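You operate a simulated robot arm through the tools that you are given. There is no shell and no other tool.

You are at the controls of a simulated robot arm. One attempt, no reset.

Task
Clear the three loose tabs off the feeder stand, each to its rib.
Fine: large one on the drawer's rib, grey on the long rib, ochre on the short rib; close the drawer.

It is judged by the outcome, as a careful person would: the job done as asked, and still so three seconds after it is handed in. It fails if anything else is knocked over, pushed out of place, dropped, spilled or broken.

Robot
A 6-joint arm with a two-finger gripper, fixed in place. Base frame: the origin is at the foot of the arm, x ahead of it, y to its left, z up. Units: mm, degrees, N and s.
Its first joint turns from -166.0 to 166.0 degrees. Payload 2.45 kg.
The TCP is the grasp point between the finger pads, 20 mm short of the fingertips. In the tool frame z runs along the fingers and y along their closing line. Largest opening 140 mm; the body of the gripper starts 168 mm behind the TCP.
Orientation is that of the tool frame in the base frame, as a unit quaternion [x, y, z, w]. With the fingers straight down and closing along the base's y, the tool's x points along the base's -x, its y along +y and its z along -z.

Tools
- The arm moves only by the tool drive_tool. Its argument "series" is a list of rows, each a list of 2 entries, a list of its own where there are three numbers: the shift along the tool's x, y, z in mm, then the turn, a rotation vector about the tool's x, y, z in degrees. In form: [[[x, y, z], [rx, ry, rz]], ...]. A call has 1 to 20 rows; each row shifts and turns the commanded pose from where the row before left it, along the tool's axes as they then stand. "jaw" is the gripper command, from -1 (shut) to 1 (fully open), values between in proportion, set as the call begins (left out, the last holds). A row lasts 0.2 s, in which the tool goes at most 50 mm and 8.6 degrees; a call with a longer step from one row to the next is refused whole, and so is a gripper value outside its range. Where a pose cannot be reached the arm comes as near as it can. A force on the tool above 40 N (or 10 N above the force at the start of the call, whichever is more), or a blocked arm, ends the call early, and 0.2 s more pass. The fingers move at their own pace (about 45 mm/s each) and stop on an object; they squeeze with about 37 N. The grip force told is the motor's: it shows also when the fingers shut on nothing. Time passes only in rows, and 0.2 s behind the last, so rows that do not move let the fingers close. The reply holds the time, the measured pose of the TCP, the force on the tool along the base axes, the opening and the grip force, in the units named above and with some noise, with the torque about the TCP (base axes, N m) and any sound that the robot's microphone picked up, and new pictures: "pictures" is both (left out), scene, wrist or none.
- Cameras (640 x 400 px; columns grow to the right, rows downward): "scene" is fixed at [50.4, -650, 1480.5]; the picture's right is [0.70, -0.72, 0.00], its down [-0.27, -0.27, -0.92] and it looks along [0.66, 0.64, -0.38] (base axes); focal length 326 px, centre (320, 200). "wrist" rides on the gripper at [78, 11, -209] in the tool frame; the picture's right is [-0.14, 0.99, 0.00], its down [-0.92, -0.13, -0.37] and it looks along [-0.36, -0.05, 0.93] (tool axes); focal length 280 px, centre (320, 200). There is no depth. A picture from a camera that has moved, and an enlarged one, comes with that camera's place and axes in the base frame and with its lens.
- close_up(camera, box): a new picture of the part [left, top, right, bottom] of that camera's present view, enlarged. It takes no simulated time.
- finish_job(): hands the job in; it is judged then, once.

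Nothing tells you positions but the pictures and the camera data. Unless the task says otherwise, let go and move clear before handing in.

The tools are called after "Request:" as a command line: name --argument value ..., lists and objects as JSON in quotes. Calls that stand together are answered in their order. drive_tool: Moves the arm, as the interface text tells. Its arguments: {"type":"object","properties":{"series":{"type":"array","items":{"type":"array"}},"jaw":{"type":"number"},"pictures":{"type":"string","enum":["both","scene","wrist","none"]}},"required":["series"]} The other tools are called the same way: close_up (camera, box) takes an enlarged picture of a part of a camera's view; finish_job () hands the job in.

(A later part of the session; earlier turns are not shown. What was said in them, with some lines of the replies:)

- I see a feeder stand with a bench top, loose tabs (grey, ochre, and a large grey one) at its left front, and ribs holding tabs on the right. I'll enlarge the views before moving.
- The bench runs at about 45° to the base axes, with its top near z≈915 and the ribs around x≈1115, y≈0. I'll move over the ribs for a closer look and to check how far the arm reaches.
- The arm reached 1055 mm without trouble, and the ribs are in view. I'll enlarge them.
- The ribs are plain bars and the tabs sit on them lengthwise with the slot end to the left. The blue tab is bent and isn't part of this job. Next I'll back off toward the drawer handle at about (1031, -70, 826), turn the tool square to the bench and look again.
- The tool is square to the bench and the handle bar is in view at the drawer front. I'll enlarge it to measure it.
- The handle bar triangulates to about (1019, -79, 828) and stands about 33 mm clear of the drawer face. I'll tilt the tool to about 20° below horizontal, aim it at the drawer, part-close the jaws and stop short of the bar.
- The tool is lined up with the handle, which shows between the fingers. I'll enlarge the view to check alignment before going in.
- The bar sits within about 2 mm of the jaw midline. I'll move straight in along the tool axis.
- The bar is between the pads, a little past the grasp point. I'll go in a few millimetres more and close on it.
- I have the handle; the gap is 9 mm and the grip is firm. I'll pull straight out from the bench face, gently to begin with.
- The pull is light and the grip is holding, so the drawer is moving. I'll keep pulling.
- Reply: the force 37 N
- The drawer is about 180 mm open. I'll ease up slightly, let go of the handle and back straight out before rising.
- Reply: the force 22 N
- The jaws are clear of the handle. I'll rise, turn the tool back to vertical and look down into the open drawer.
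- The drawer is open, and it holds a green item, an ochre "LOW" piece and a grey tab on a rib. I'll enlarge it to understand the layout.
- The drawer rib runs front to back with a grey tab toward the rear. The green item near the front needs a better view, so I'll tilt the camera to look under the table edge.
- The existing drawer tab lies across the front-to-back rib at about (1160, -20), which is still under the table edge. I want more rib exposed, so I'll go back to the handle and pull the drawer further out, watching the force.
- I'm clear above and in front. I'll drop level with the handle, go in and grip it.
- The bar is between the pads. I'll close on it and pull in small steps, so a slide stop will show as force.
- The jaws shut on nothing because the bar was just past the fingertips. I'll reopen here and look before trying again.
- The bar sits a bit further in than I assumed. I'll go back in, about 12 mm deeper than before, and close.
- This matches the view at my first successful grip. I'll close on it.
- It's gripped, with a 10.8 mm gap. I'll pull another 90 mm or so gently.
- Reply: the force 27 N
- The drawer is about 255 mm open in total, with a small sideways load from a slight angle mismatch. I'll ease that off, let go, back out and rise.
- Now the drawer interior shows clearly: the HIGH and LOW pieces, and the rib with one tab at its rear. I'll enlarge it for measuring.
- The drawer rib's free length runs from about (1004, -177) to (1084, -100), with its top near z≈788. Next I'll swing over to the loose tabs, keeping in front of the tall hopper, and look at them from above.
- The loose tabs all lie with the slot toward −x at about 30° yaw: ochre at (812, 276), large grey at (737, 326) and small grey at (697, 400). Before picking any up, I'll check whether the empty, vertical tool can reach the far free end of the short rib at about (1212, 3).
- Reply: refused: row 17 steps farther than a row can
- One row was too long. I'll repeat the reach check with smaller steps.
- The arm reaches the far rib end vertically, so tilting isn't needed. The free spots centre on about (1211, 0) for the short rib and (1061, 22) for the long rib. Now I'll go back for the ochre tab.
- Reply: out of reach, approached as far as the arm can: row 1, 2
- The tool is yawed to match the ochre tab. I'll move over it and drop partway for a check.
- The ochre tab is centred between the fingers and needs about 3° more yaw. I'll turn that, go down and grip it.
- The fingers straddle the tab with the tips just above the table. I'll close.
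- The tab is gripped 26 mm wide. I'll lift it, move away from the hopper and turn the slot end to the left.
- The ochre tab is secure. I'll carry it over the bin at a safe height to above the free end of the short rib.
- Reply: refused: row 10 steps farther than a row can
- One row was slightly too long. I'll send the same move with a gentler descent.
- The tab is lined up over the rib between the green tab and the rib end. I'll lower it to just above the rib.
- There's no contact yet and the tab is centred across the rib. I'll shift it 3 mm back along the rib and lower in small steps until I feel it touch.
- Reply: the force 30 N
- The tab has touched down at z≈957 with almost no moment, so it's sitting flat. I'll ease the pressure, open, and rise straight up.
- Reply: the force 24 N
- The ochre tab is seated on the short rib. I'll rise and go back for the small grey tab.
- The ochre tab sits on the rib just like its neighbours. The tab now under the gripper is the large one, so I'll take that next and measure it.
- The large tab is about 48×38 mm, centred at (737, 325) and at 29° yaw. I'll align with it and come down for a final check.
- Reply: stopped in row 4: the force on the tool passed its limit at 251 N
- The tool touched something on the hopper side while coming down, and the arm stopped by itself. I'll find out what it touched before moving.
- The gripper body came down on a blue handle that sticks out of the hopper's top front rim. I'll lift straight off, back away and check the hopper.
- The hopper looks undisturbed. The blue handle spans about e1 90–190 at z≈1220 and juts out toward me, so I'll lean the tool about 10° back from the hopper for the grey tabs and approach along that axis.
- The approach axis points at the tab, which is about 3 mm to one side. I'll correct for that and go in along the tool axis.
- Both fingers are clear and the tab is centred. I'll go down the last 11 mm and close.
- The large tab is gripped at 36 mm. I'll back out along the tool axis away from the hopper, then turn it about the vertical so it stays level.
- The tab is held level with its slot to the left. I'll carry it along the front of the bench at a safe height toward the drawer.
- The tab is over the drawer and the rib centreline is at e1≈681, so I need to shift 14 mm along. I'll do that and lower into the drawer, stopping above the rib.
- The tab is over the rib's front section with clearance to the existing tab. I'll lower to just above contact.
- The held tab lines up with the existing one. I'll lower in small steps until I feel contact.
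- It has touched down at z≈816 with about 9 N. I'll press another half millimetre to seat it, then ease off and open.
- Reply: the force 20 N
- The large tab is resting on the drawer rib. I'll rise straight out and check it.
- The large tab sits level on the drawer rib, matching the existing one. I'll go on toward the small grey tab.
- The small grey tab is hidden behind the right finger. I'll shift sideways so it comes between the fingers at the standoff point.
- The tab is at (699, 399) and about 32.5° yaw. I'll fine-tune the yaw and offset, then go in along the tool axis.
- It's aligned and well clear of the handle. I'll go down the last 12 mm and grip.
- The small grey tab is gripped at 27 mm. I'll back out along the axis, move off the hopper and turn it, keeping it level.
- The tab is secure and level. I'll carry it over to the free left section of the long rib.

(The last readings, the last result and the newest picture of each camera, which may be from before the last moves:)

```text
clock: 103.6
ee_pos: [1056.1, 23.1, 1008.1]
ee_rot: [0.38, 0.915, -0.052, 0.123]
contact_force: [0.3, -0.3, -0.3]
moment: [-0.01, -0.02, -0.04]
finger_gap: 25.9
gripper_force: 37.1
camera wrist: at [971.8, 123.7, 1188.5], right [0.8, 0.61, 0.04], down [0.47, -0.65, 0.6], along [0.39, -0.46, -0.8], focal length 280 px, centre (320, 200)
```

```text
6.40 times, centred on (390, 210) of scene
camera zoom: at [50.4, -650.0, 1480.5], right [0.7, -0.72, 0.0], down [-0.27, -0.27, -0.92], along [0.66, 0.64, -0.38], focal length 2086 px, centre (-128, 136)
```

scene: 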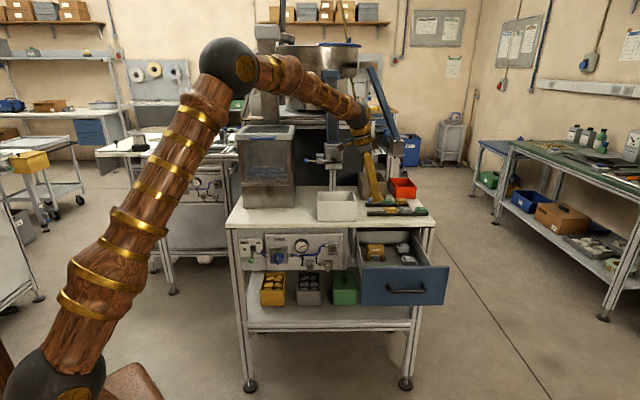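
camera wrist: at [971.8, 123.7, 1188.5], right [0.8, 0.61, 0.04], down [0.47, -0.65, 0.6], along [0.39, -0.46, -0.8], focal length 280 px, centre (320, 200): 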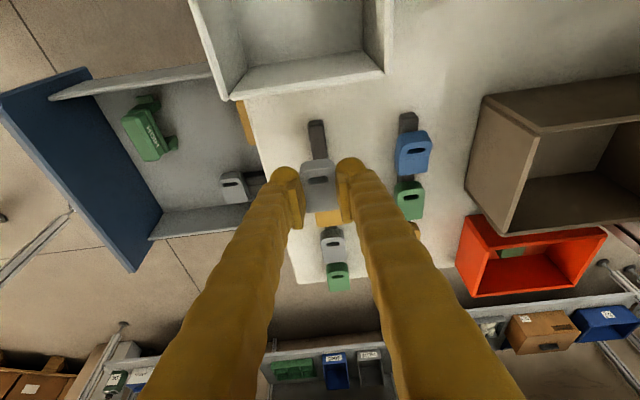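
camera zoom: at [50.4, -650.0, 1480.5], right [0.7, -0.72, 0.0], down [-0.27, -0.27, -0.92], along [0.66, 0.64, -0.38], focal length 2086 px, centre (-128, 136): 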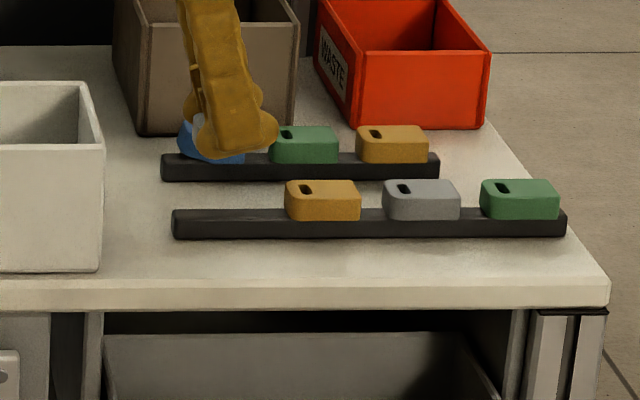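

The rib's free section is centred at e1≈577, e2≈89.5, so I need to shift about 3 mm each way. I'll do that and lower to just above the rib.

Request:
drive_tool --series '[[[-2.9, 2.4, 0.8], [0, 0, 0]], [[5.3, 0, 19.3], [0, 0, 0]], [[4.5, 0, 16.4], [0, 0, 0]], [[0, 0, 0], [0, 0, 0]]]'

Request:
close_up --camera "wrist" --box '[220, 80, 420, 260]'

Request:
close_up --camera "scene" --box '[340, 180, 440, 240]'

```text
clock: 104.6
ee_pos: [1059.3, 22.5, 971.5]
ee_rot: [0.38, 0.916, -0.052, 0.123]
contact_force: [-0.1, 0.4, -0.2]
moment: [0.02, 0.02, 0.02]
finger_gap: 25.9
gripper_force: 37.2
camera wrist: at [975.5, 123.1, 1152.2], right [0.8, 0.61, 0.03], down [0.47, -0.65, 0.6], along [0.38, -0.46, -0.8], focal length 280 px, centre (320, 200)
```

scene: 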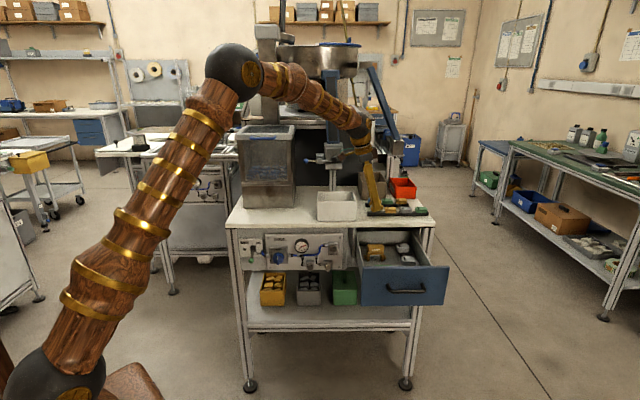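
wrist: 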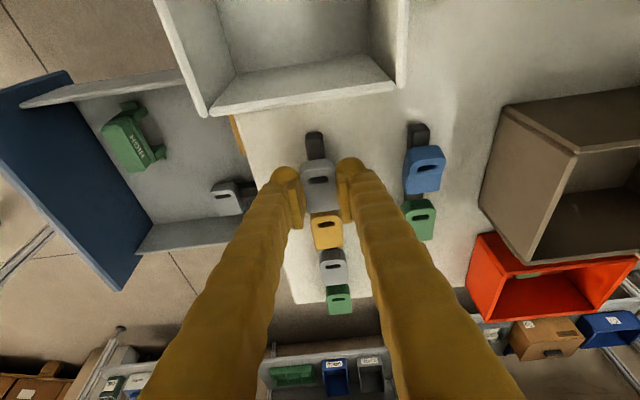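

```text
2.22 times, centred on (320, 170) of wrist
camera zoom: at [975.5, 123.1, 1152.2], right [0.8, 0.61, 0.03], down [0.47, -0.65, 0.6], along [0.38, -0.46, -0.8], focal length 623 px, centre (320, 267)
```

zoom: 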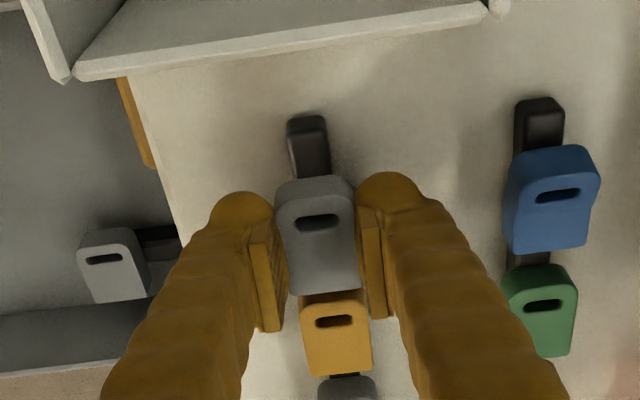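

```text
6.40 times, centred on (390, 210) of scene
camera zoom: at [50.4, -650.0, 1480.5], right [0.7, -0.72, 0.0], down [-0.27, -0.27, -0.92], along [0.66, 0.64, -0.38], focal length 2086 px, centre (-128, 136)
```

zoom: 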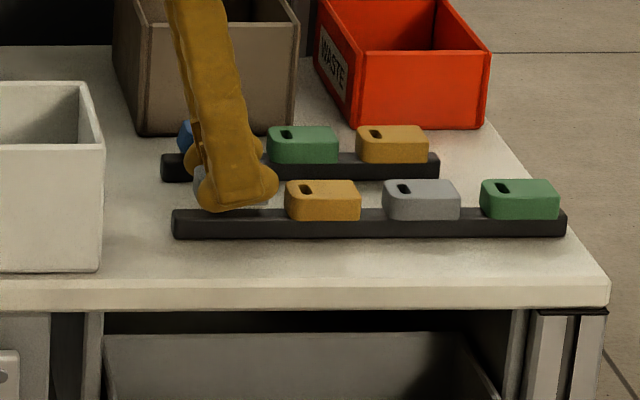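

The tab is centred across the rib with a gap to the ochre neighbour. I'll lower in small steps to contact.

Request:
drive_tool --series '[[[1.33, 0, 4.82], [0, 0, 0]], [[1.06, 0, 3.86], [0, 0, 0]], [[0, 0, 0], [0, 0, 0]]]' --pictures "none"

Request:
drive_tool --series '[[[0.265, 0, 0.964], [0, 0, 0]], [[0.265, 0, 0.964], [0, 0, 0]]]' --pictures "none"

Request:
drive_tool --series '[[[0.265, 0, 0.964], [0, 0, 0]]]' --pictures "none"

```text
clock: 105.4
ee_pos: [1058.7, 22.5, 961.4]
ee_rot: [0.38, 0.915, -0.051, 0.123]
contact_force: [0.8, 0.0, 0.1]
moment: [0.0, -0.01, 0.0]
finger_gap: 25.8
gripper_force: 36.8
```

```text
clock: 106.0
ee_pos: [1059.1, 22.7, 960.1]
ee_rot: [0.381, 0.915, -0.052, 0.122]
contact_force: [-1.3, 0.3, 0.9]
moment: [0.01, 0.02, 0.02]
finger_gap: 25.8
gripper_force: 37.6
```

```text
clock: 106.4
ee_pos: [1059.7, 23.0, 959.9]
ee_rot: [0.38, 0.915, -0.051, 0.124]
contact_force: [-0.6, -2.9, 8.7]
moment: [-0.06, 0.05, 0.0]
finger_gap: 26.1
gripper_force: 37.2
```

Contact is at z≈959.5, as expected. I'll press slightly to seat the tab, then ease off and open.

Request:
drive_tool --series '[[[0.13, 0, 0.5], [0, 0, 0]], [[0, 0, 0], [0, 0, 0]]]' --pictures "none"

Request:
drive_tool --series '[[[-0.13, 0, -0.5], [0, 0, 0]], [[0, 0, 0], [0, 0, 0]], [[0, 0, 0], [0, 0, 0]]]' --jaw -0.38

Request:
close_up --camera "wrist" --box '[220, 80, 420, 260]'

```text
clock: 107.0
ee_pos: [1059.2, 23.5, 960.4]
ee_rot: [0.38, 0.915, -0.052, 0.123]
contact_force: [-0.1, 1.1, 16.4]
moment: [0.03, 0.03, 0.04]
finger_gap: 25.8
gripper_force: 36.8
```

```text
clock: 107.8
ee_pos: [1059.4, 22.6, 959.1]
ee_rot: [0.38, 0.915, -0.052, 0.123]
contact_force: [-0.6, -0.3, 0.6]
moment: [0.02, 0.0, 0.01]
finger_gap: 43.1
gripper_force: 0.0
camera wrist: at [976.0, 123.4, 1140.3], right [0.8, 0.61, 0.03], down [0.47, -0.65, 0.6], along [0.38, -0.46, -0.8], focal length 280 px, centre (320, 200)
```

scene: 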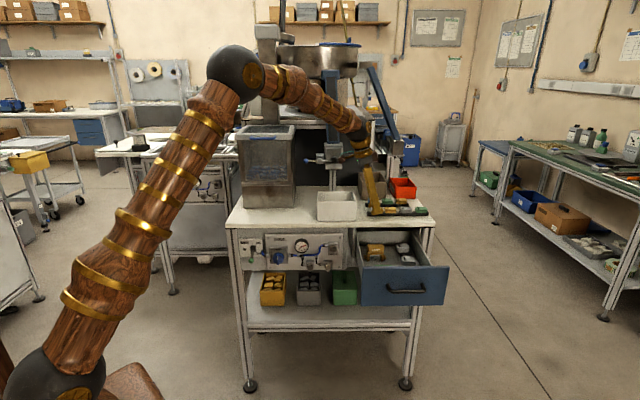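
wrist: 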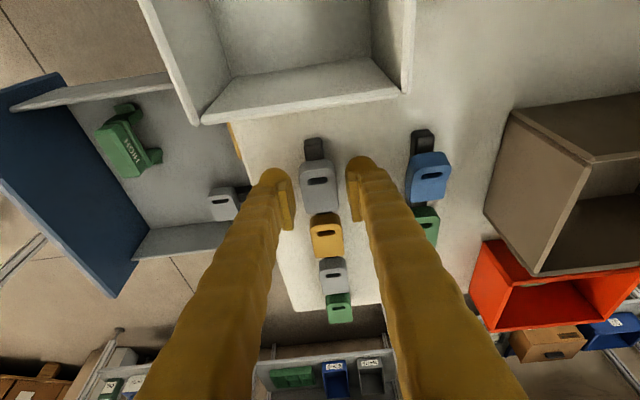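

```text
2.22 times, centred on (320, 170) of wrist
camera zoom: at [976.0, 123.4, 1140.3], right [0.8, 0.61, 0.03], down [0.47, -0.65, 0.6], along [0.38, -0.46, -0.8], focal length 623 px, centre (320, 267)
```

zoom: 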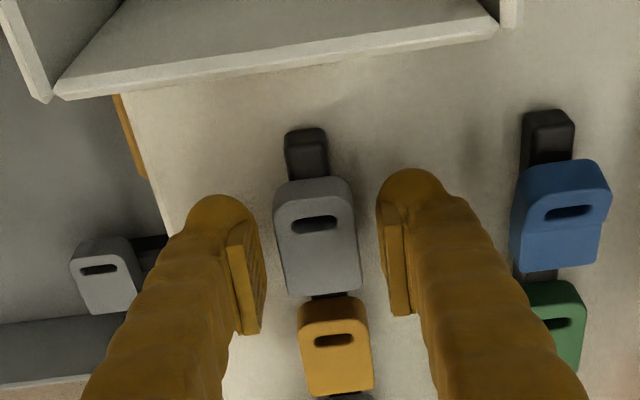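

The grey tab is seated on the long rib. I'll rise, bring the tool upright and move out in front of the open drawer to push it shut.

Request:
drive_tool --series '[[[-2.65, 0, -9.64], [0, 0, 0]], [[-11.9, 0, -43.4], [0, 0, 0]], [[-11.9, 0, -43.4], [0, 0, 0]], [[-10.6, 0, -38.6], [0, 0, 0]], [[0, 0, 0], [0, 7.7, 0]], [[0, 0, 0], [0, 7.7, 0]], [[-4.4, -42.7, 0], [0, 0, 0]], [[-4.4, -42.7, 0], [0, 0, 0]], [[-4.4, -42.7, 0], [0, 0, 0]], [[-4.4, -42.7, 0], [0, 0, 0]], [[-4.4, -42.7, 0], [0, 0, 0]], [[-4.4, -42.7, 0], [0, 0, 0]], [[-4.4, -42.7, 0], [0, 0, 0]], [[-4.4, -42.7, 0], [0, 0, 0]], [[-4.4, -42.7, 0], [0, 0, 0]], [[-4.4, -42.7, 0], [0, 0, 0]]]'

Request:
close_up --camera "scene" --box '[340, 180, 440, 240]'

Request:
close_up --camera "scene" --box '[220, 100, 320, 220]'

```text
clock: 111.2
ee_pos: [786.1, -309.7, 1100.5]
ee_rot: [0.384, 0.923, 0.0, -0.001]
contact_force: [-0.3, 1.3, 0.1]
moment: [0.02, 0.01, 0.03]
finger_gap: 43.6
gripper_force: 0.0
camera wrist: at [740.3, -246.1, 1309.2], right [0.8, 0.6, 0.0], down [0.56, -0.74, 0.37], along [0.22, -0.29, -0.93], focal length 280 px, centre (320, 200)
```

scene: 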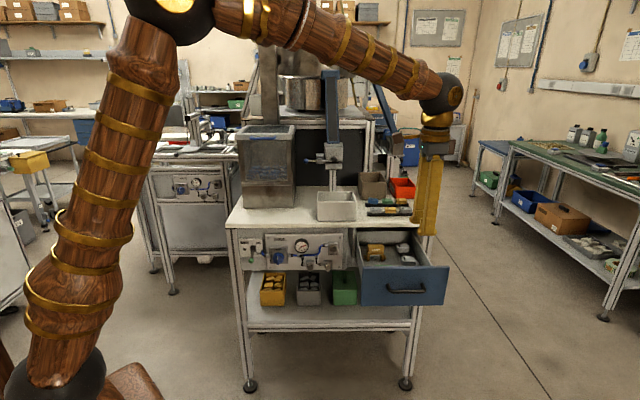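
wrist: 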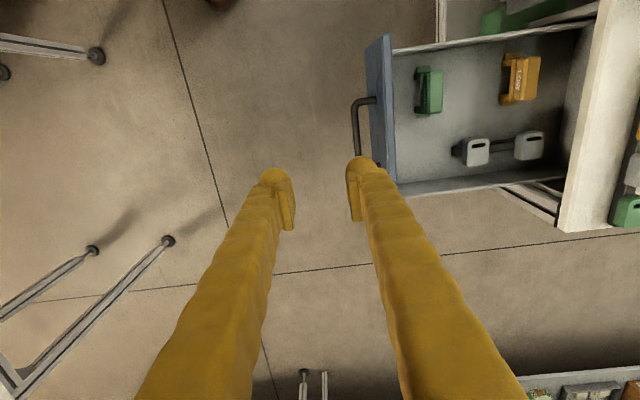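

```text
6.40 times, centred on (390, 210) of scene
camera zoom: at [50.4, -650.0, 1480.5], right [0.7, -0.72, 0.0], down [-0.27, -0.27, -0.92], along [0.66, 0.64, -0.38], focal length 2086 px, centre (-128, 136)
```

zoom: 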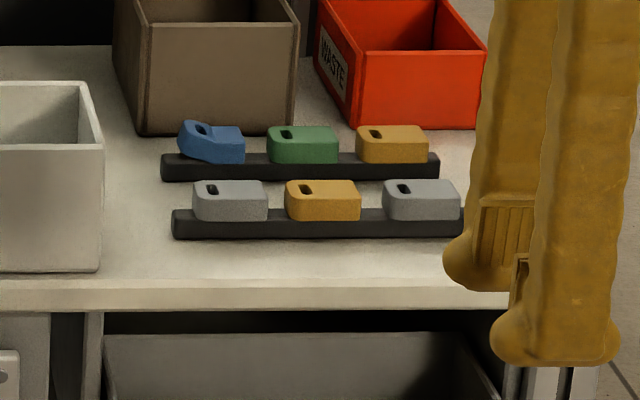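

```text
3.33 times, centred on (270, 160) of scene
camera zoom: at [50.4, -650.0, 1480.5], right [0.7, -0.72, 0.0], down [-0.27, -0.27, -0.92], along [0.66, 0.64, -0.38], focal length 1086 px, centre (487, 333)
```

zoom: 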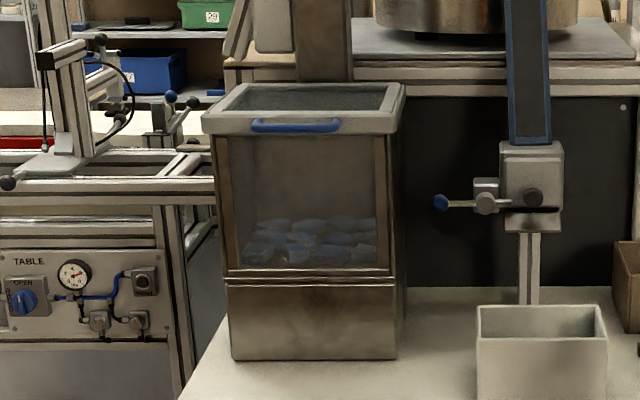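

All three tabs are on their ribs and the hopper is unchanged. I'll shut the jaws, tilt toward the drawer and come down level with the face, just above its handle.

Request:
drive_tool --series '[[[20, 0, 0], [-7.78, 0, 0]], [[0, 0, 0], [-7.78, 0, 0]], [[0, 0, 0], [-7.78, 0, 0]], [[0, 0, 0], [-7.78, 0, 0]], [[0, 0, 0], [-7.78, 0, 0]], [[0, 0, 0], [-7.78, 0, 0]], [[0, 0, 0], [-7.78, 0, 0]], [[0, 0, 0], [-7.78, 0, 0]], [[0, 0, 0], [-7.78, 0, 0]], [[0, -44.2, 16.1], [0, 0, 0]], [[0, -44.2, 16.1], [0, 0, 0]], [[0, -44.2, 16.1], [0, 0, 0]], [[0, -44.2, 16.1], [0, 0, 0]], [[0, -40.2, 14.6], [0, 0, 0]], [[0, 0, 0], [0, 0, 0]]]' --jaw -1

Request:
close_up --camera "wrist" --box '[220, 40, 440, 240]'

```text
clock: 114.4
ee_pos: [772.8, -295.7, 870.2]
ee_rot: [0.314, 0.757, 0.53, 0.219]
contact_force: [-0.5, -0.3, 1.1]
moment: [-0.04, 0.01, 0.01]
finger_gap: 0.1
gripper_force: 30.0
camera wrist: at [582.3, -376.3, 952.6], right [0.34, 0.14, 0.93], down [0.37, -0.93, 0.0], along [0.86, 0.35, -0.37], focal length 280 px, centre (320, 200)
```

scene: 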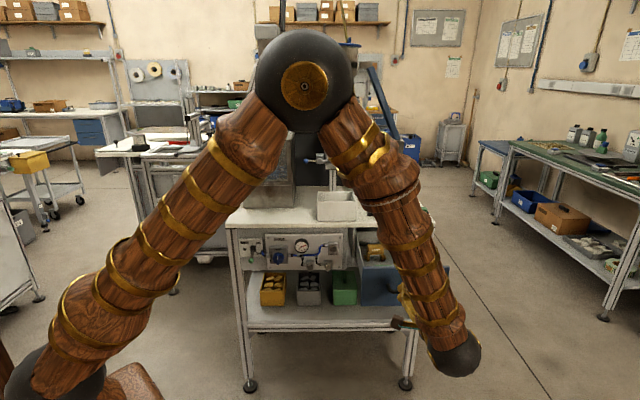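
wrist: 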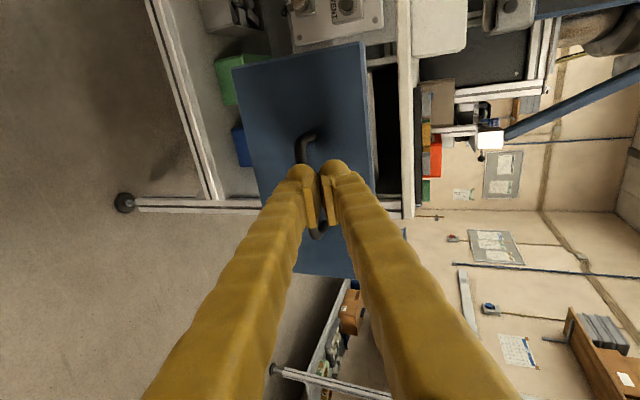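

```text
2.00 times, centred on (330, 140) of wrist
camera zoom: at [582.3, -376.3, 952.6], right [0.34, 0.14, 0.93], down [0.37, -0.93, 0.0], along [0.86, 0.35, -0.37], focal length 561 px, centre (300, 320)
```

zoom: 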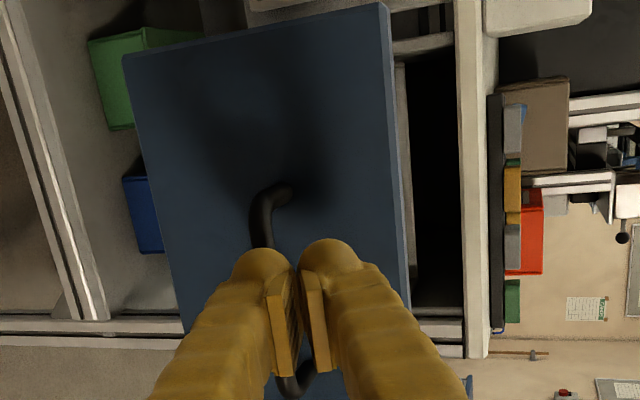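

The fingertips face the drawer front just above its handle, with about 80 mm to go. I'll approach, then make contact slowly.

Request:
drive_tool --series '[[[0, 6.84, 18.8], [0, 0, 0]], [[0, 6.84, 18.8], [0, 0, 0]], [[0, 5.1, 14.1], [0, 0, 0]], [[0, 1.37, 3.76], [0, 0, 0]], [[0, 1.37, 3.76], [0, 0, 0]], [[0, 1.37, 3.76], [0, 0, 0]], [[0, 1.37, 3.76], [0, 0, 0]], [[0, 1.37, 3.76], [0, 0, 0]], [[0, 1.37, 3.76], [0, 0, 0]], [[0, 1.37, 3.76], [0, 0, 0]], [[0, 1.37, 3.76], [0, 0, 0]], [[0, 1.37, 3.76], [0, 0, 0]], [[0, 1.37, 3.76], [0, 0, 0]]]'

Request:
close_up --camera "wrist" --box '[220, 40, 440, 240]'

```text
clock: 117.2
ee_pos: [841.5, -228.4, 868.8]
ee_rot: [0.314, 0.757, 0.53, 0.218]
contact_force: [-1.2, 0.1, 0.6]
moment: [0.02, -0.03, 0.01]
finger_gap: 0.0
gripper_force: 29.4
camera wrist: at [650.8, -308.8, 951.2], right [0.34, 0.14, 0.93], down [0.37, -0.93, 0.0], along [0.86, 0.35, -0.37], focal length 280 px, centre (320, 200)
```

scene: 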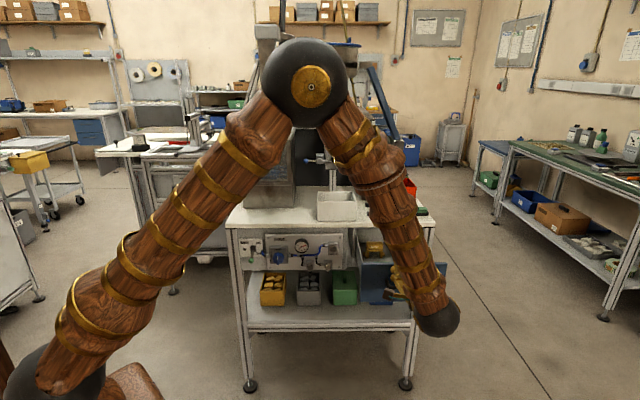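
wrist: 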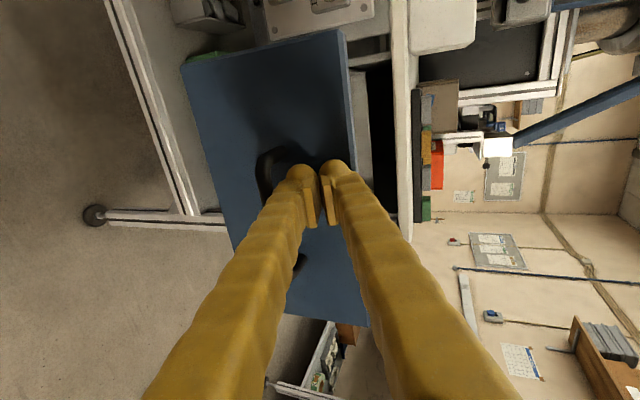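

```text
2.00 times, centred on (330, 140) of wrist
camera zoom: at [650.8, -308.8, 951.2], right [0.34, 0.14, 0.93], down [0.37, -0.93, 0.0], along [0.86, 0.35, -0.37], focal length 561 px, centre (300, 320)
```

zoom: 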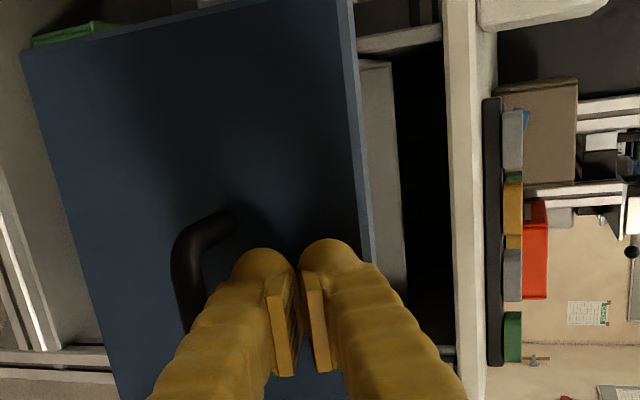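

There's no contact yet. I'll lower 6 mm for margin below the face's top edge and keep going in slowly.

Request:
drive_tool --series '[[[0, -5.6, 2], [0, 0, 0]], [[0, 1.37, 3.76], [0, 0, 0]], [[0, 1.37, 3.76], [0, 0, 0]], [[0, 1.37, 3.76], [0, 0, 0]], [[0, 1.37, 3.76], [0, 0, 0]], [[0, 1.37, 3.76], [0, 0, 0]], [[0, 1.37, 3.76], [0, 0, 0]], [[0, 1.37, 3.76], [0, 0, 0]], [[0, 1.37, 3.76], [0, 0, 0]]]' --pictures "wrist"

```text
clock: 119.2
ee_pos: [865.1, -204.9, 862.6]
ee_rot: [0.315, 0.756, 0.53, 0.219]
contact_force: [-0.1, 1.6, -0.3]
moment: [-0.01, 0.01, 0.0]
finger_gap: 0.0
gripper_force: 28.8
camera wrist: at [673.8, -285.5, 945.3], right [0.34, 0.14, 0.93], down [0.37, -0.93, 0.0], along [0.86, 0.35, -0.37], focal length 280 px, centre (320, 200)
```

wrist: 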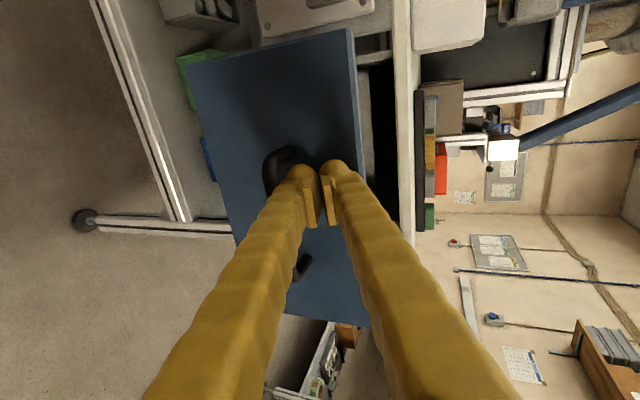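

The face keeps pace with the fingers and the force is very low, so the drawer is sliding. I'll keep pushing steadily.

Request:
drive_tool --series '[[[0, 1.37, 3.76], [0, 0, 0]], [[0, 1.71, 4.7], [0, 0, 0]], [[0, 2.05, 5.64], [0, 0, 0]], [[0, 2.4, 6.58], [0, 0, 0]], [[0, 2.4, 6.58], [0, 0, 0]], [[0, 2.4, 6.58], [0, 0, 0]], [[0, 2.4, 6.58], [0, 0, 0]], [[0, 2.4, 6.58], [0, 0, 0]], [[0, 2.4, 6.58], [0, 0, 0]], [[0, 2.4, 6.58], [0, 0, 0]], [[0, 2.4, 6.58], [0, 0, 0]], [[0, 2.4, 6.58], [0, 0, 0]], [[0, 2.05, 5.64], [0, 0, 0]], [[0, 1.71, 4.7], [0, 0, 0]], [[0, 1.37, 3.76], [0, 0, 0]]]'

Request:
close_up --camera "scene" --box '[340, 200, 440, 300]'

```text
clock: 122.4
ee_pos: [930.1, -138.0, 862.9]
ee_rot: [0.315, 0.756, 0.53, 0.218]
contact_force: [-0.7, 0.4, -0.3]
moment: [0.02, 0.0, 0.01]
finger_gap: 0.0
gripper_force: 29.3
camera wrist: at [739.1, -219.3, 945.0], right [0.34, 0.14, 0.93], down [0.37, -0.93, 0.0], along [0.86, 0.35, -0.37], focal length 280 px, centre (320, 200)
```

scene: 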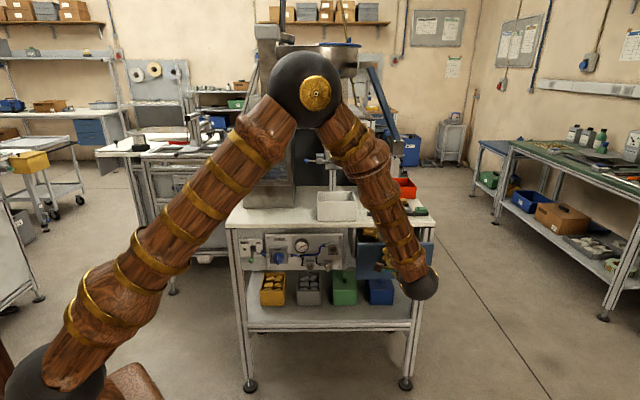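
wrist: 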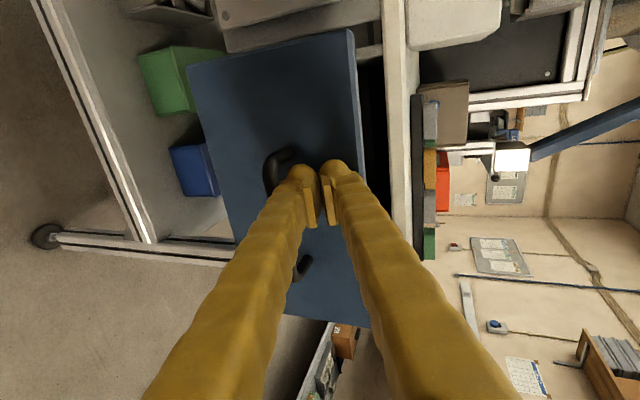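

```text
4.00 times, centred on (390, 250) of scene
camera zoom: at [50.4, -650.0, 1480.5], right [0.7, -0.72, 0.0], down [-0.27, -0.27, -0.92], along [0.66, 0.64, -0.38], focal length 1304 px, centre (40, 0)
```

zoom: 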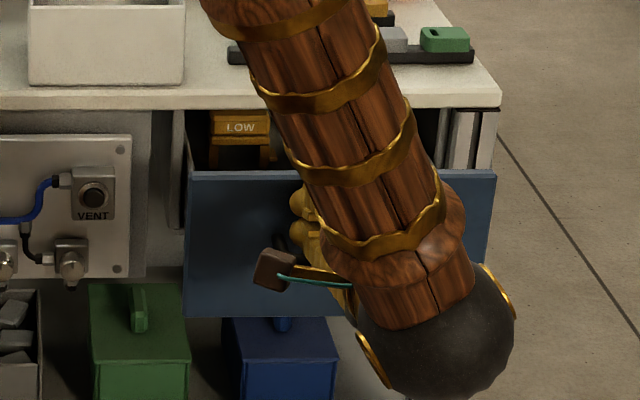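

The drawer is more than halfway in. I'll keep going at the same gentle pace.

Request:
drive_tool --series '[[[0, 1.37, 3.76], [0, 0, 0]], [[0, 1.71, 4.7], [0, 0, 0]], [[0, 2.05, 5.64], [0, 0, 0]], [[0, 2.4, 6.58], [0, 0, 0]], [[0, 2.4, 6.58], [0, 0, 0]], [[0, 2.4, 6.58], [0, 0, 0]], [[0, 2.4, 6.58], [0, 0, 0]], [[0, 2.4, 6.58], [0, 0, 0]], [[0, 2.4, 6.58], [0, 0, 0]], [[0, 2.4, 6.58], [0, 0, 0]], [[0, 2.05, 5.64], [0, 0, 0]], [[0, 1.71, 4.7], [0, 0, 0]], [[0, 1.37, 3.76], [0, 0, 0]]]'

Request:
close_up --camera "wrist" --box '[220, 40, 440, 240]'

```text
clock: 125.2
ee_pos: [986.0, -83.2, 863.0]
ee_rot: [0.316, 0.757, 0.529, 0.218]
contact_force: [-0.7, 0.0, -0.2]
moment: [0.01, -0.02, 0.04]
finger_gap: 0.2
gripper_force: 29.5
camera wrist: at [795.4, -163.9, 944.7], right [0.34, 0.14, 0.93], down [0.37, -0.93, 0.0], along [0.86, 0.35, -0.37], focal length 280 px, centre (320, 200)
```

scene: 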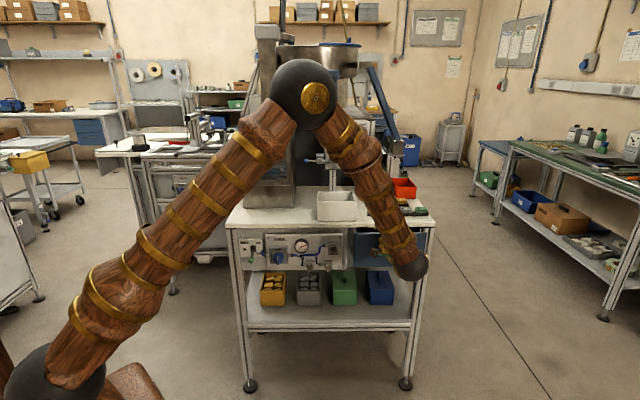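
wrist: 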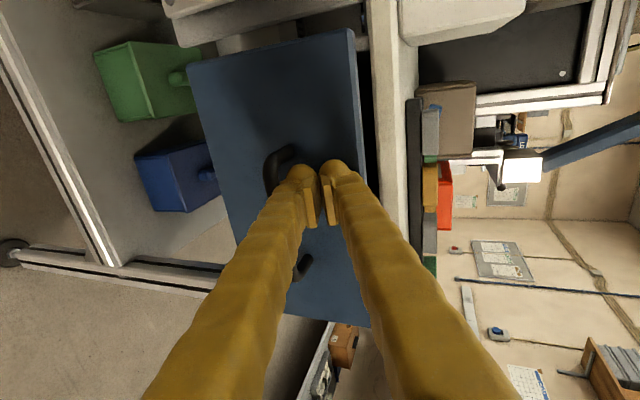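

```text
2.00 times, centred on (330, 140) of wrist
camera zoom: at [795.4, -163.9, 944.7], right [0.34, 0.14, 0.93], down [0.37, -0.93, 0.0], along [0.86, 0.35, -0.37], focal length 561 px, centre (300, 320)
```

zoom: 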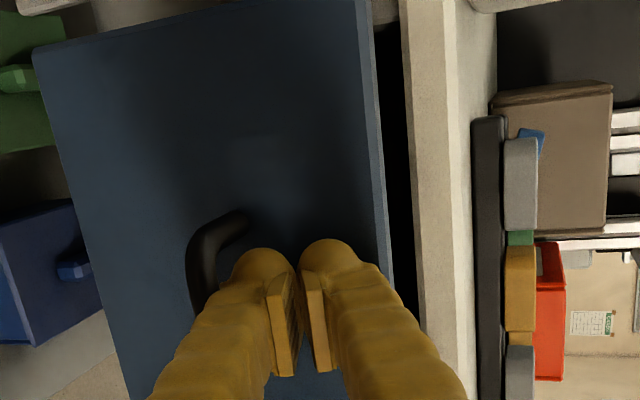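

About 35 mm remain. I'll finish slowly so it comes softly to its stop.

Request:
drive_tool --series '[[[0, 1.03, 2.82], [0, 0, 0]], [[0, 1.03, 2.82], [0, 0, 0]], [[0, 1.03, 2.82], [0, 0, 0]], [[0, 1.03, 2.82], [0, 0, 0]], [[0, 1.03, 2.82], [0, 0, 0]], [[0, 1.03, 2.82], [0, 0, 0]], [[0, 1.03, 2.82], [0, 0, 0]], [[0, 1.03, 2.82], [0, 0, 0]], [[0, 0.68, 1.88], [0, 0, 0]], [[0, 0.68, 1.88], [0, 0, 0]]]' --pictures "wrist"

Request:
close_up --camera "wrist" --box '[220, 40, 440, 240]'

Request:
close_up --camera "scene" --box '[340, 210, 440, 280]'

```text
clock: 127.4
ee_pos: [1005.8, -63.9, 864.0]
ee_rot: [0.315, 0.756, 0.53, 0.219]
contact_force: [-1.6, -0.1, 1.1]
moment: [0.01, 0.02, 0.0]
finger_gap: 0.0
gripper_force: 29.4
camera wrist: at [814.7, -144.5, 944.6], right [0.34, 0.14, 0.93], down [0.37, -0.93, 0.0], along [0.86, 0.35, -0.37], focal length 280 px, centre (320, 200)
```

wrist: 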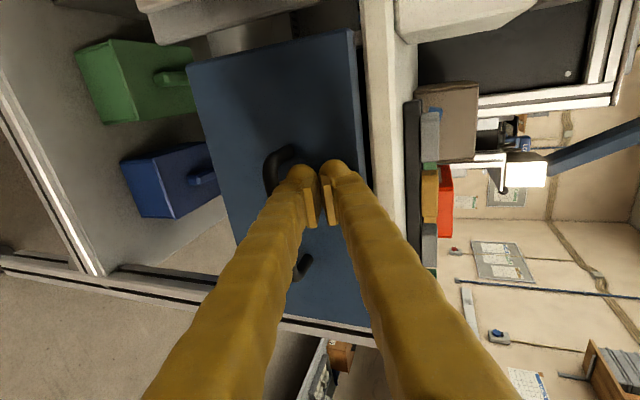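

```text
2.00 times, centred on (330, 140) of wrist
camera zoom: at [814.7, -144.5, 944.6], right [0.34, 0.14, 0.93], down [0.37, -0.93, 0.0], along [0.86, 0.35, -0.37], focal length 561 px, centre (300, 320)
```

zoom: 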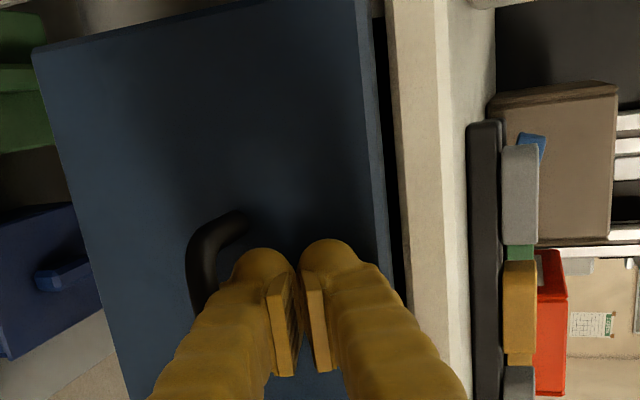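

```text
5.71 times, centred on (390, 245) of scene
camera zoom: at [50.4, -650.0, 1480.5], right [0.7, -0.72, 0.0], down [-0.27, -0.27, -0.92], along [0.66, 0.64, -0.38], focal length 1862 px, centre (-80, -57)
```

zoom: 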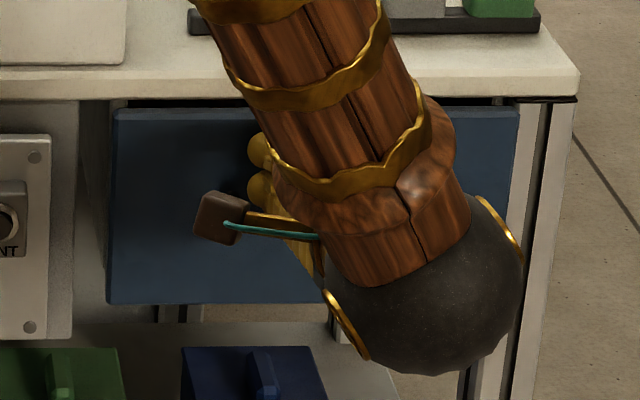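

A small gap remains under the table edge. I'll keep pushing in 2 mm steps until the stop pushes back.

Request:
drive_tool --series '[[[0, 0.68, 1.88], [0, 0, 0]], [[0, 0.68, 1.88], [0, 0, 0]], [[0, 0.68, 1.88], [0, 0, 0]], [[0, 0.51, 1.41], [0, 0, 0]], [[0, 0.51, 1.41], [0, 0, 0]]]' --pictures "wrist"

Request:
drive_tool --series '[[[0, 0.51, 1.41], [0, 0, 0]], [[0, 0.51, 1.41], [0, 0, 0]]]' --pictures "none"

Request:
close_up --camera "wrist" --box '[220, 40, 440, 240]'

Request:
close_up --camera "scene" --box '[340, 210, 440, 280]'

```text
clock: 128.6
ee_pos: [1012.1, -58.5, 861.2]
ee_rot: [0.315, 0.757, 0.529, 0.219]
contact_force: [-1.7, -0.7, -0.5]
moment: [0.05, -0.01, 0.02]
finger_gap: 0.0
gripper_force: 28.8
camera wrist: at [821.5, -137.6, 944.6], right [0.34, 0.14, 0.93], down [0.37, -0.93, 0.0], along [0.86, 0.35, -0.37], focal length 280 px, centre (320, 200)
```

wrist: 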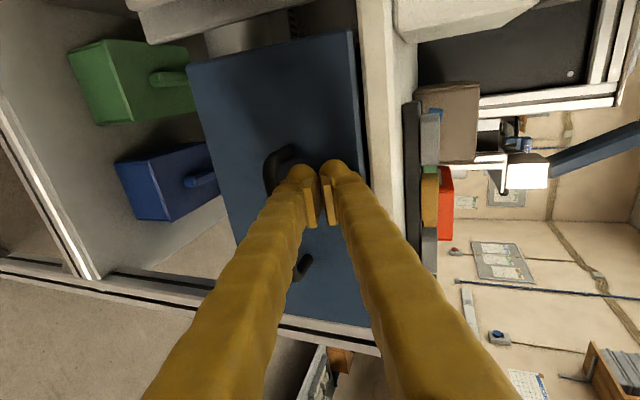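

```text
clock: 129.2
ee_pos: [1014.4, -55.1, 862.7]
ee_rot: [0.315, 0.757, 0.53, 0.219]
contact_force: [0.1, -0.3, -0.2]
moment: [0.02, 0.0, -0.01]
finger_gap: 0.0
gripper_force: 29.4
```

```text
2.00 times, centred on (330, 140) of wrist
camera zoom: at [823.5, -135.5, 944.5], right [0.34, 0.14, 0.93], down [0.37, -0.93, 0.0], along [0.86, 0.35, -0.37], focal length 561 px, centre (300, 320)
```

zoom: 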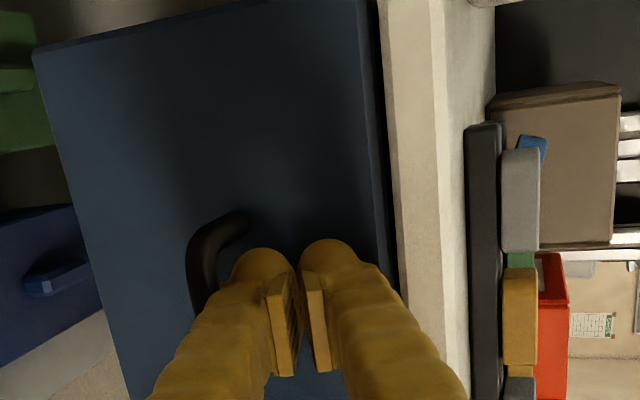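

```text
5.71 times, centred on (390, 245) of scene
camera zoom: at [50.4, -650.0, 1480.5], right [0.7, -0.72, 0.0], down [-0.27, -0.27, -0.92], along [0.66, 0.64, -0.38], focal length 1862 px, centre (-80, -57)
```

zoom: 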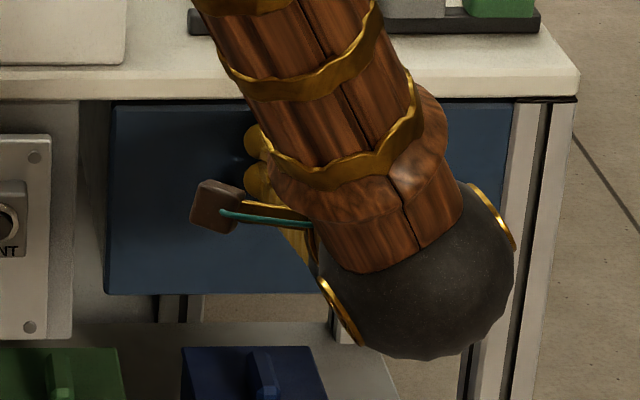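

It's nearly shut, but I've felt no stop yet. I'll push on in 1.5 mm steps until the force rises.

Request:
drive_tool --series '[[[0, 0.51, 1.41], [0, 0, 0]], [[0, 0.51, 1.41], [0, 0, 0]], [[0, 0.51, 1.41], [0, 0, 0]]]' --pictures "none"

Request:
drive_tool --series '[[[0, 0.51, 1.41], [0, 0, 0]], [[0, 0.34, 0.94], [0, 0, 0]]]' --pictures "none"

Request:
close_up --camera "scene" --box '[346, 222, 430, 274]'

```text
clock: 129.9
ee_pos: [1015.4, -55.5, 862.2]
ee_rot: [0.315, 0.757, 0.53, 0.219]
contact_force: [-9.7, -5.2, 2.3]
moment: [0.0, -0.17, 0.07]
finger_gap: 0.0
gripper_force: 29.4
stopped in row 3: the force on the tool passed its limit at 45 N (the readings are from after the stop); the commanded pose is now the measured one
```

```text
clock: 130.3
ee_pos: [1015.8, -55.1, 861.8]
ee_rot: [0.316, 0.757, 0.529, 0.218]
contact_force: [-9.4, -6.1, 3.2]
moment: [-0.02, -0.11, 0.08]
finger_gap: 0.0
gripper_force: 29.6
stopped in row 2: the force on the tool passed its limit at 45 N (the readings are from after the stop); the commanded pose is now the measured one
```

```text
7.62 times, centred on (388, 248) of scene
camera zoom: at [50.4, -650.0, 1480.5], right [0.7, -0.72, 0.0], down [-0.27, -0.27, -0.92], along [0.66, 0.64, -0.38], focal length 2483 px, centre (-198, -166)
```

zoom: 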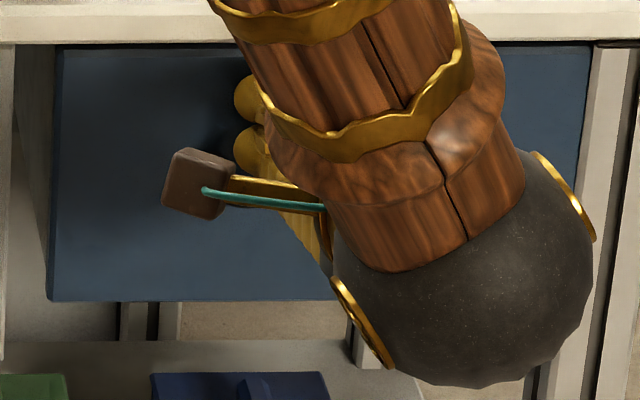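

The drawer has hit its stop, and its front matches the original closed view. I'll back away up and out, clear of the handle, and check everything.

Request:
drive_tool --series '[[[0, 0, -10], [0, 0, 0]], [[0, 0, -40], [0, 0, 0]], [[0, 0, -45], [0, 0, 0]], [[0, 0, -45], [0, 0, 0]], [[0, 43.2, -15.7], [0, 0, 0]], [[0, 43.2, -15.7], [0, 0, 0]], [[0, 43.2, -15.7], [0, 0, 0]], [[0, 43.2, -15.7], [0, 0, 0]], [[0, 0, 0], [7.78, 0, 0]], [[0, 0, 0], [7.78, 0, 0]], [[0, 0, 0], [7.78, 0, 0]], [[0, 0, 0], [7.78, 0, 0]], [[0, 0, 0], [7.78, 0, 0]], [[0, 0, 0], [7.78, 0, 0]], [[0, 0, 0], [7.78, 0, 0]], [[0, 0, 0], [7.78, 0, 0]], [[0, 0, 0], [7.78, 0, 0]]]'

Request:
close_up --camera "scene" --box '[346, 222, 430, 274]'

Request:
close_up --camera "scene" --box '[220, 170, 440, 308]'

```text
clock: 133.9
ee_pos: [924.1, -147.8, 1094.0]
ee_rot: [0.385, 0.923, -0.003, -0.002]
contact_force: [-0.4, 0.6, 0.1]
moment: [-0.02, -0.04, -0.03]
finger_gap: 0.0
gripper_force: 29.4
camera wrist: at [878.0, -83.8, 1303.3], right [0.8, 0.6, -0.01], down [0.56, -0.74, 0.37], along [0.22, -0.3, -0.93], focal length 280 px, centre (320, 200)
```

scene: 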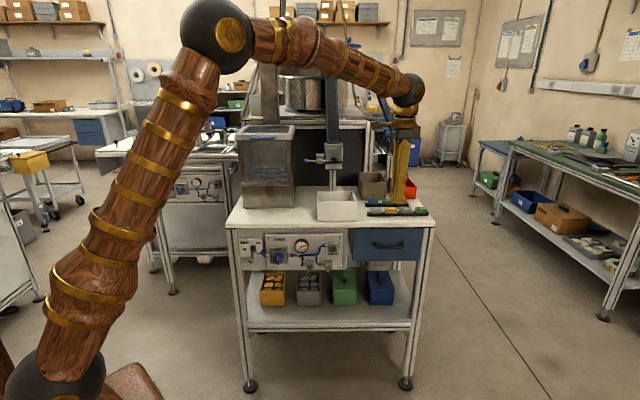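
wrist: 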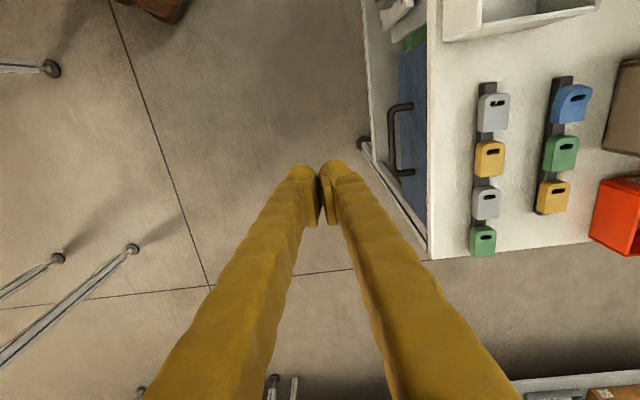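

```text
7.62 times, centred on (388, 248) of scene
camera zoom: at [50.4, -650.0, 1480.5], right [0.7, -0.72, 0.0], down [-0.27, -0.27, -0.92], along [0.66, 0.64, -0.38], focal length 2483 px, centre (-198, -166)
```

zoom: 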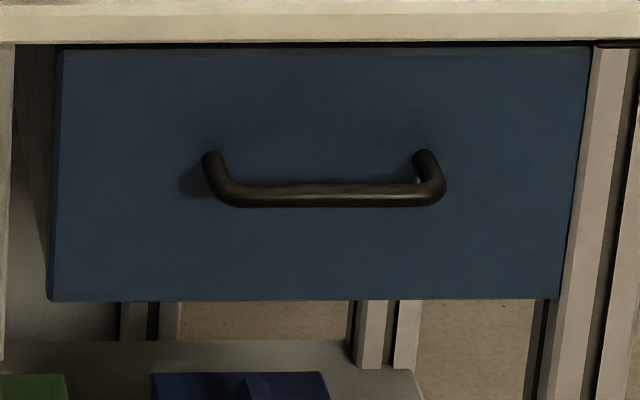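

```text
2.90 times, centred on (330, 239) of scene
camera zoom: at [50.4, -650.0, 1480.5], right [0.7, -0.72, 0.0], down [-0.27, -0.27, -0.92], along [0.66, 0.64, -0.38], focal length 945 px, centre (291, 87)
```

zoom: 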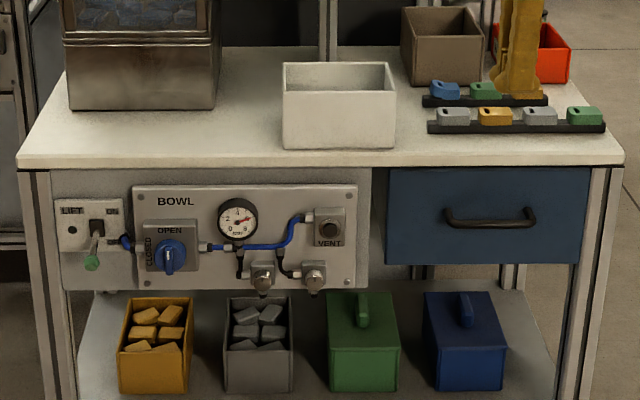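

The drawer is shut just as at the start, and the stand is clear of loose tabs. Grey is on the long rib, ochre on the short rib, and the large tab is on the drawer's rib. The gripper is clear, so I'm handing in.

Request:
finish_job

```text
The job is handed in.
```

All three loose tabs are off the feeder stand and on their ribs, the drawer is closed, and I've handed the job in.

- **Large tab:** it's on the drawer's rib, in front of the tab already there and facing the same way. It sat level before I shut the drawer. I couldn't see inside afterwards, but I pushed the drawer in slowly.
- **Grey tab:** it's on the long rib, in the free space at the left end.
- **Ochre tab:** it's on the short rib, in the free space at the right end.
- **Drawer:** it's pushed to its stop, and the front looks the same as at the start.

**Hopper bump:** on my first approach to the large tab, the gripper came down on the blue handle at the front of the hopper. The arm stopped by itself, with a brief reading of about 250 N. In the pictures afterwards, the hopper and handle looked undamaged and in place. I leaned the tool away from the hopper for the remaining pickups.

The bent blue tab on the short rib was already like that, so I left it alone.
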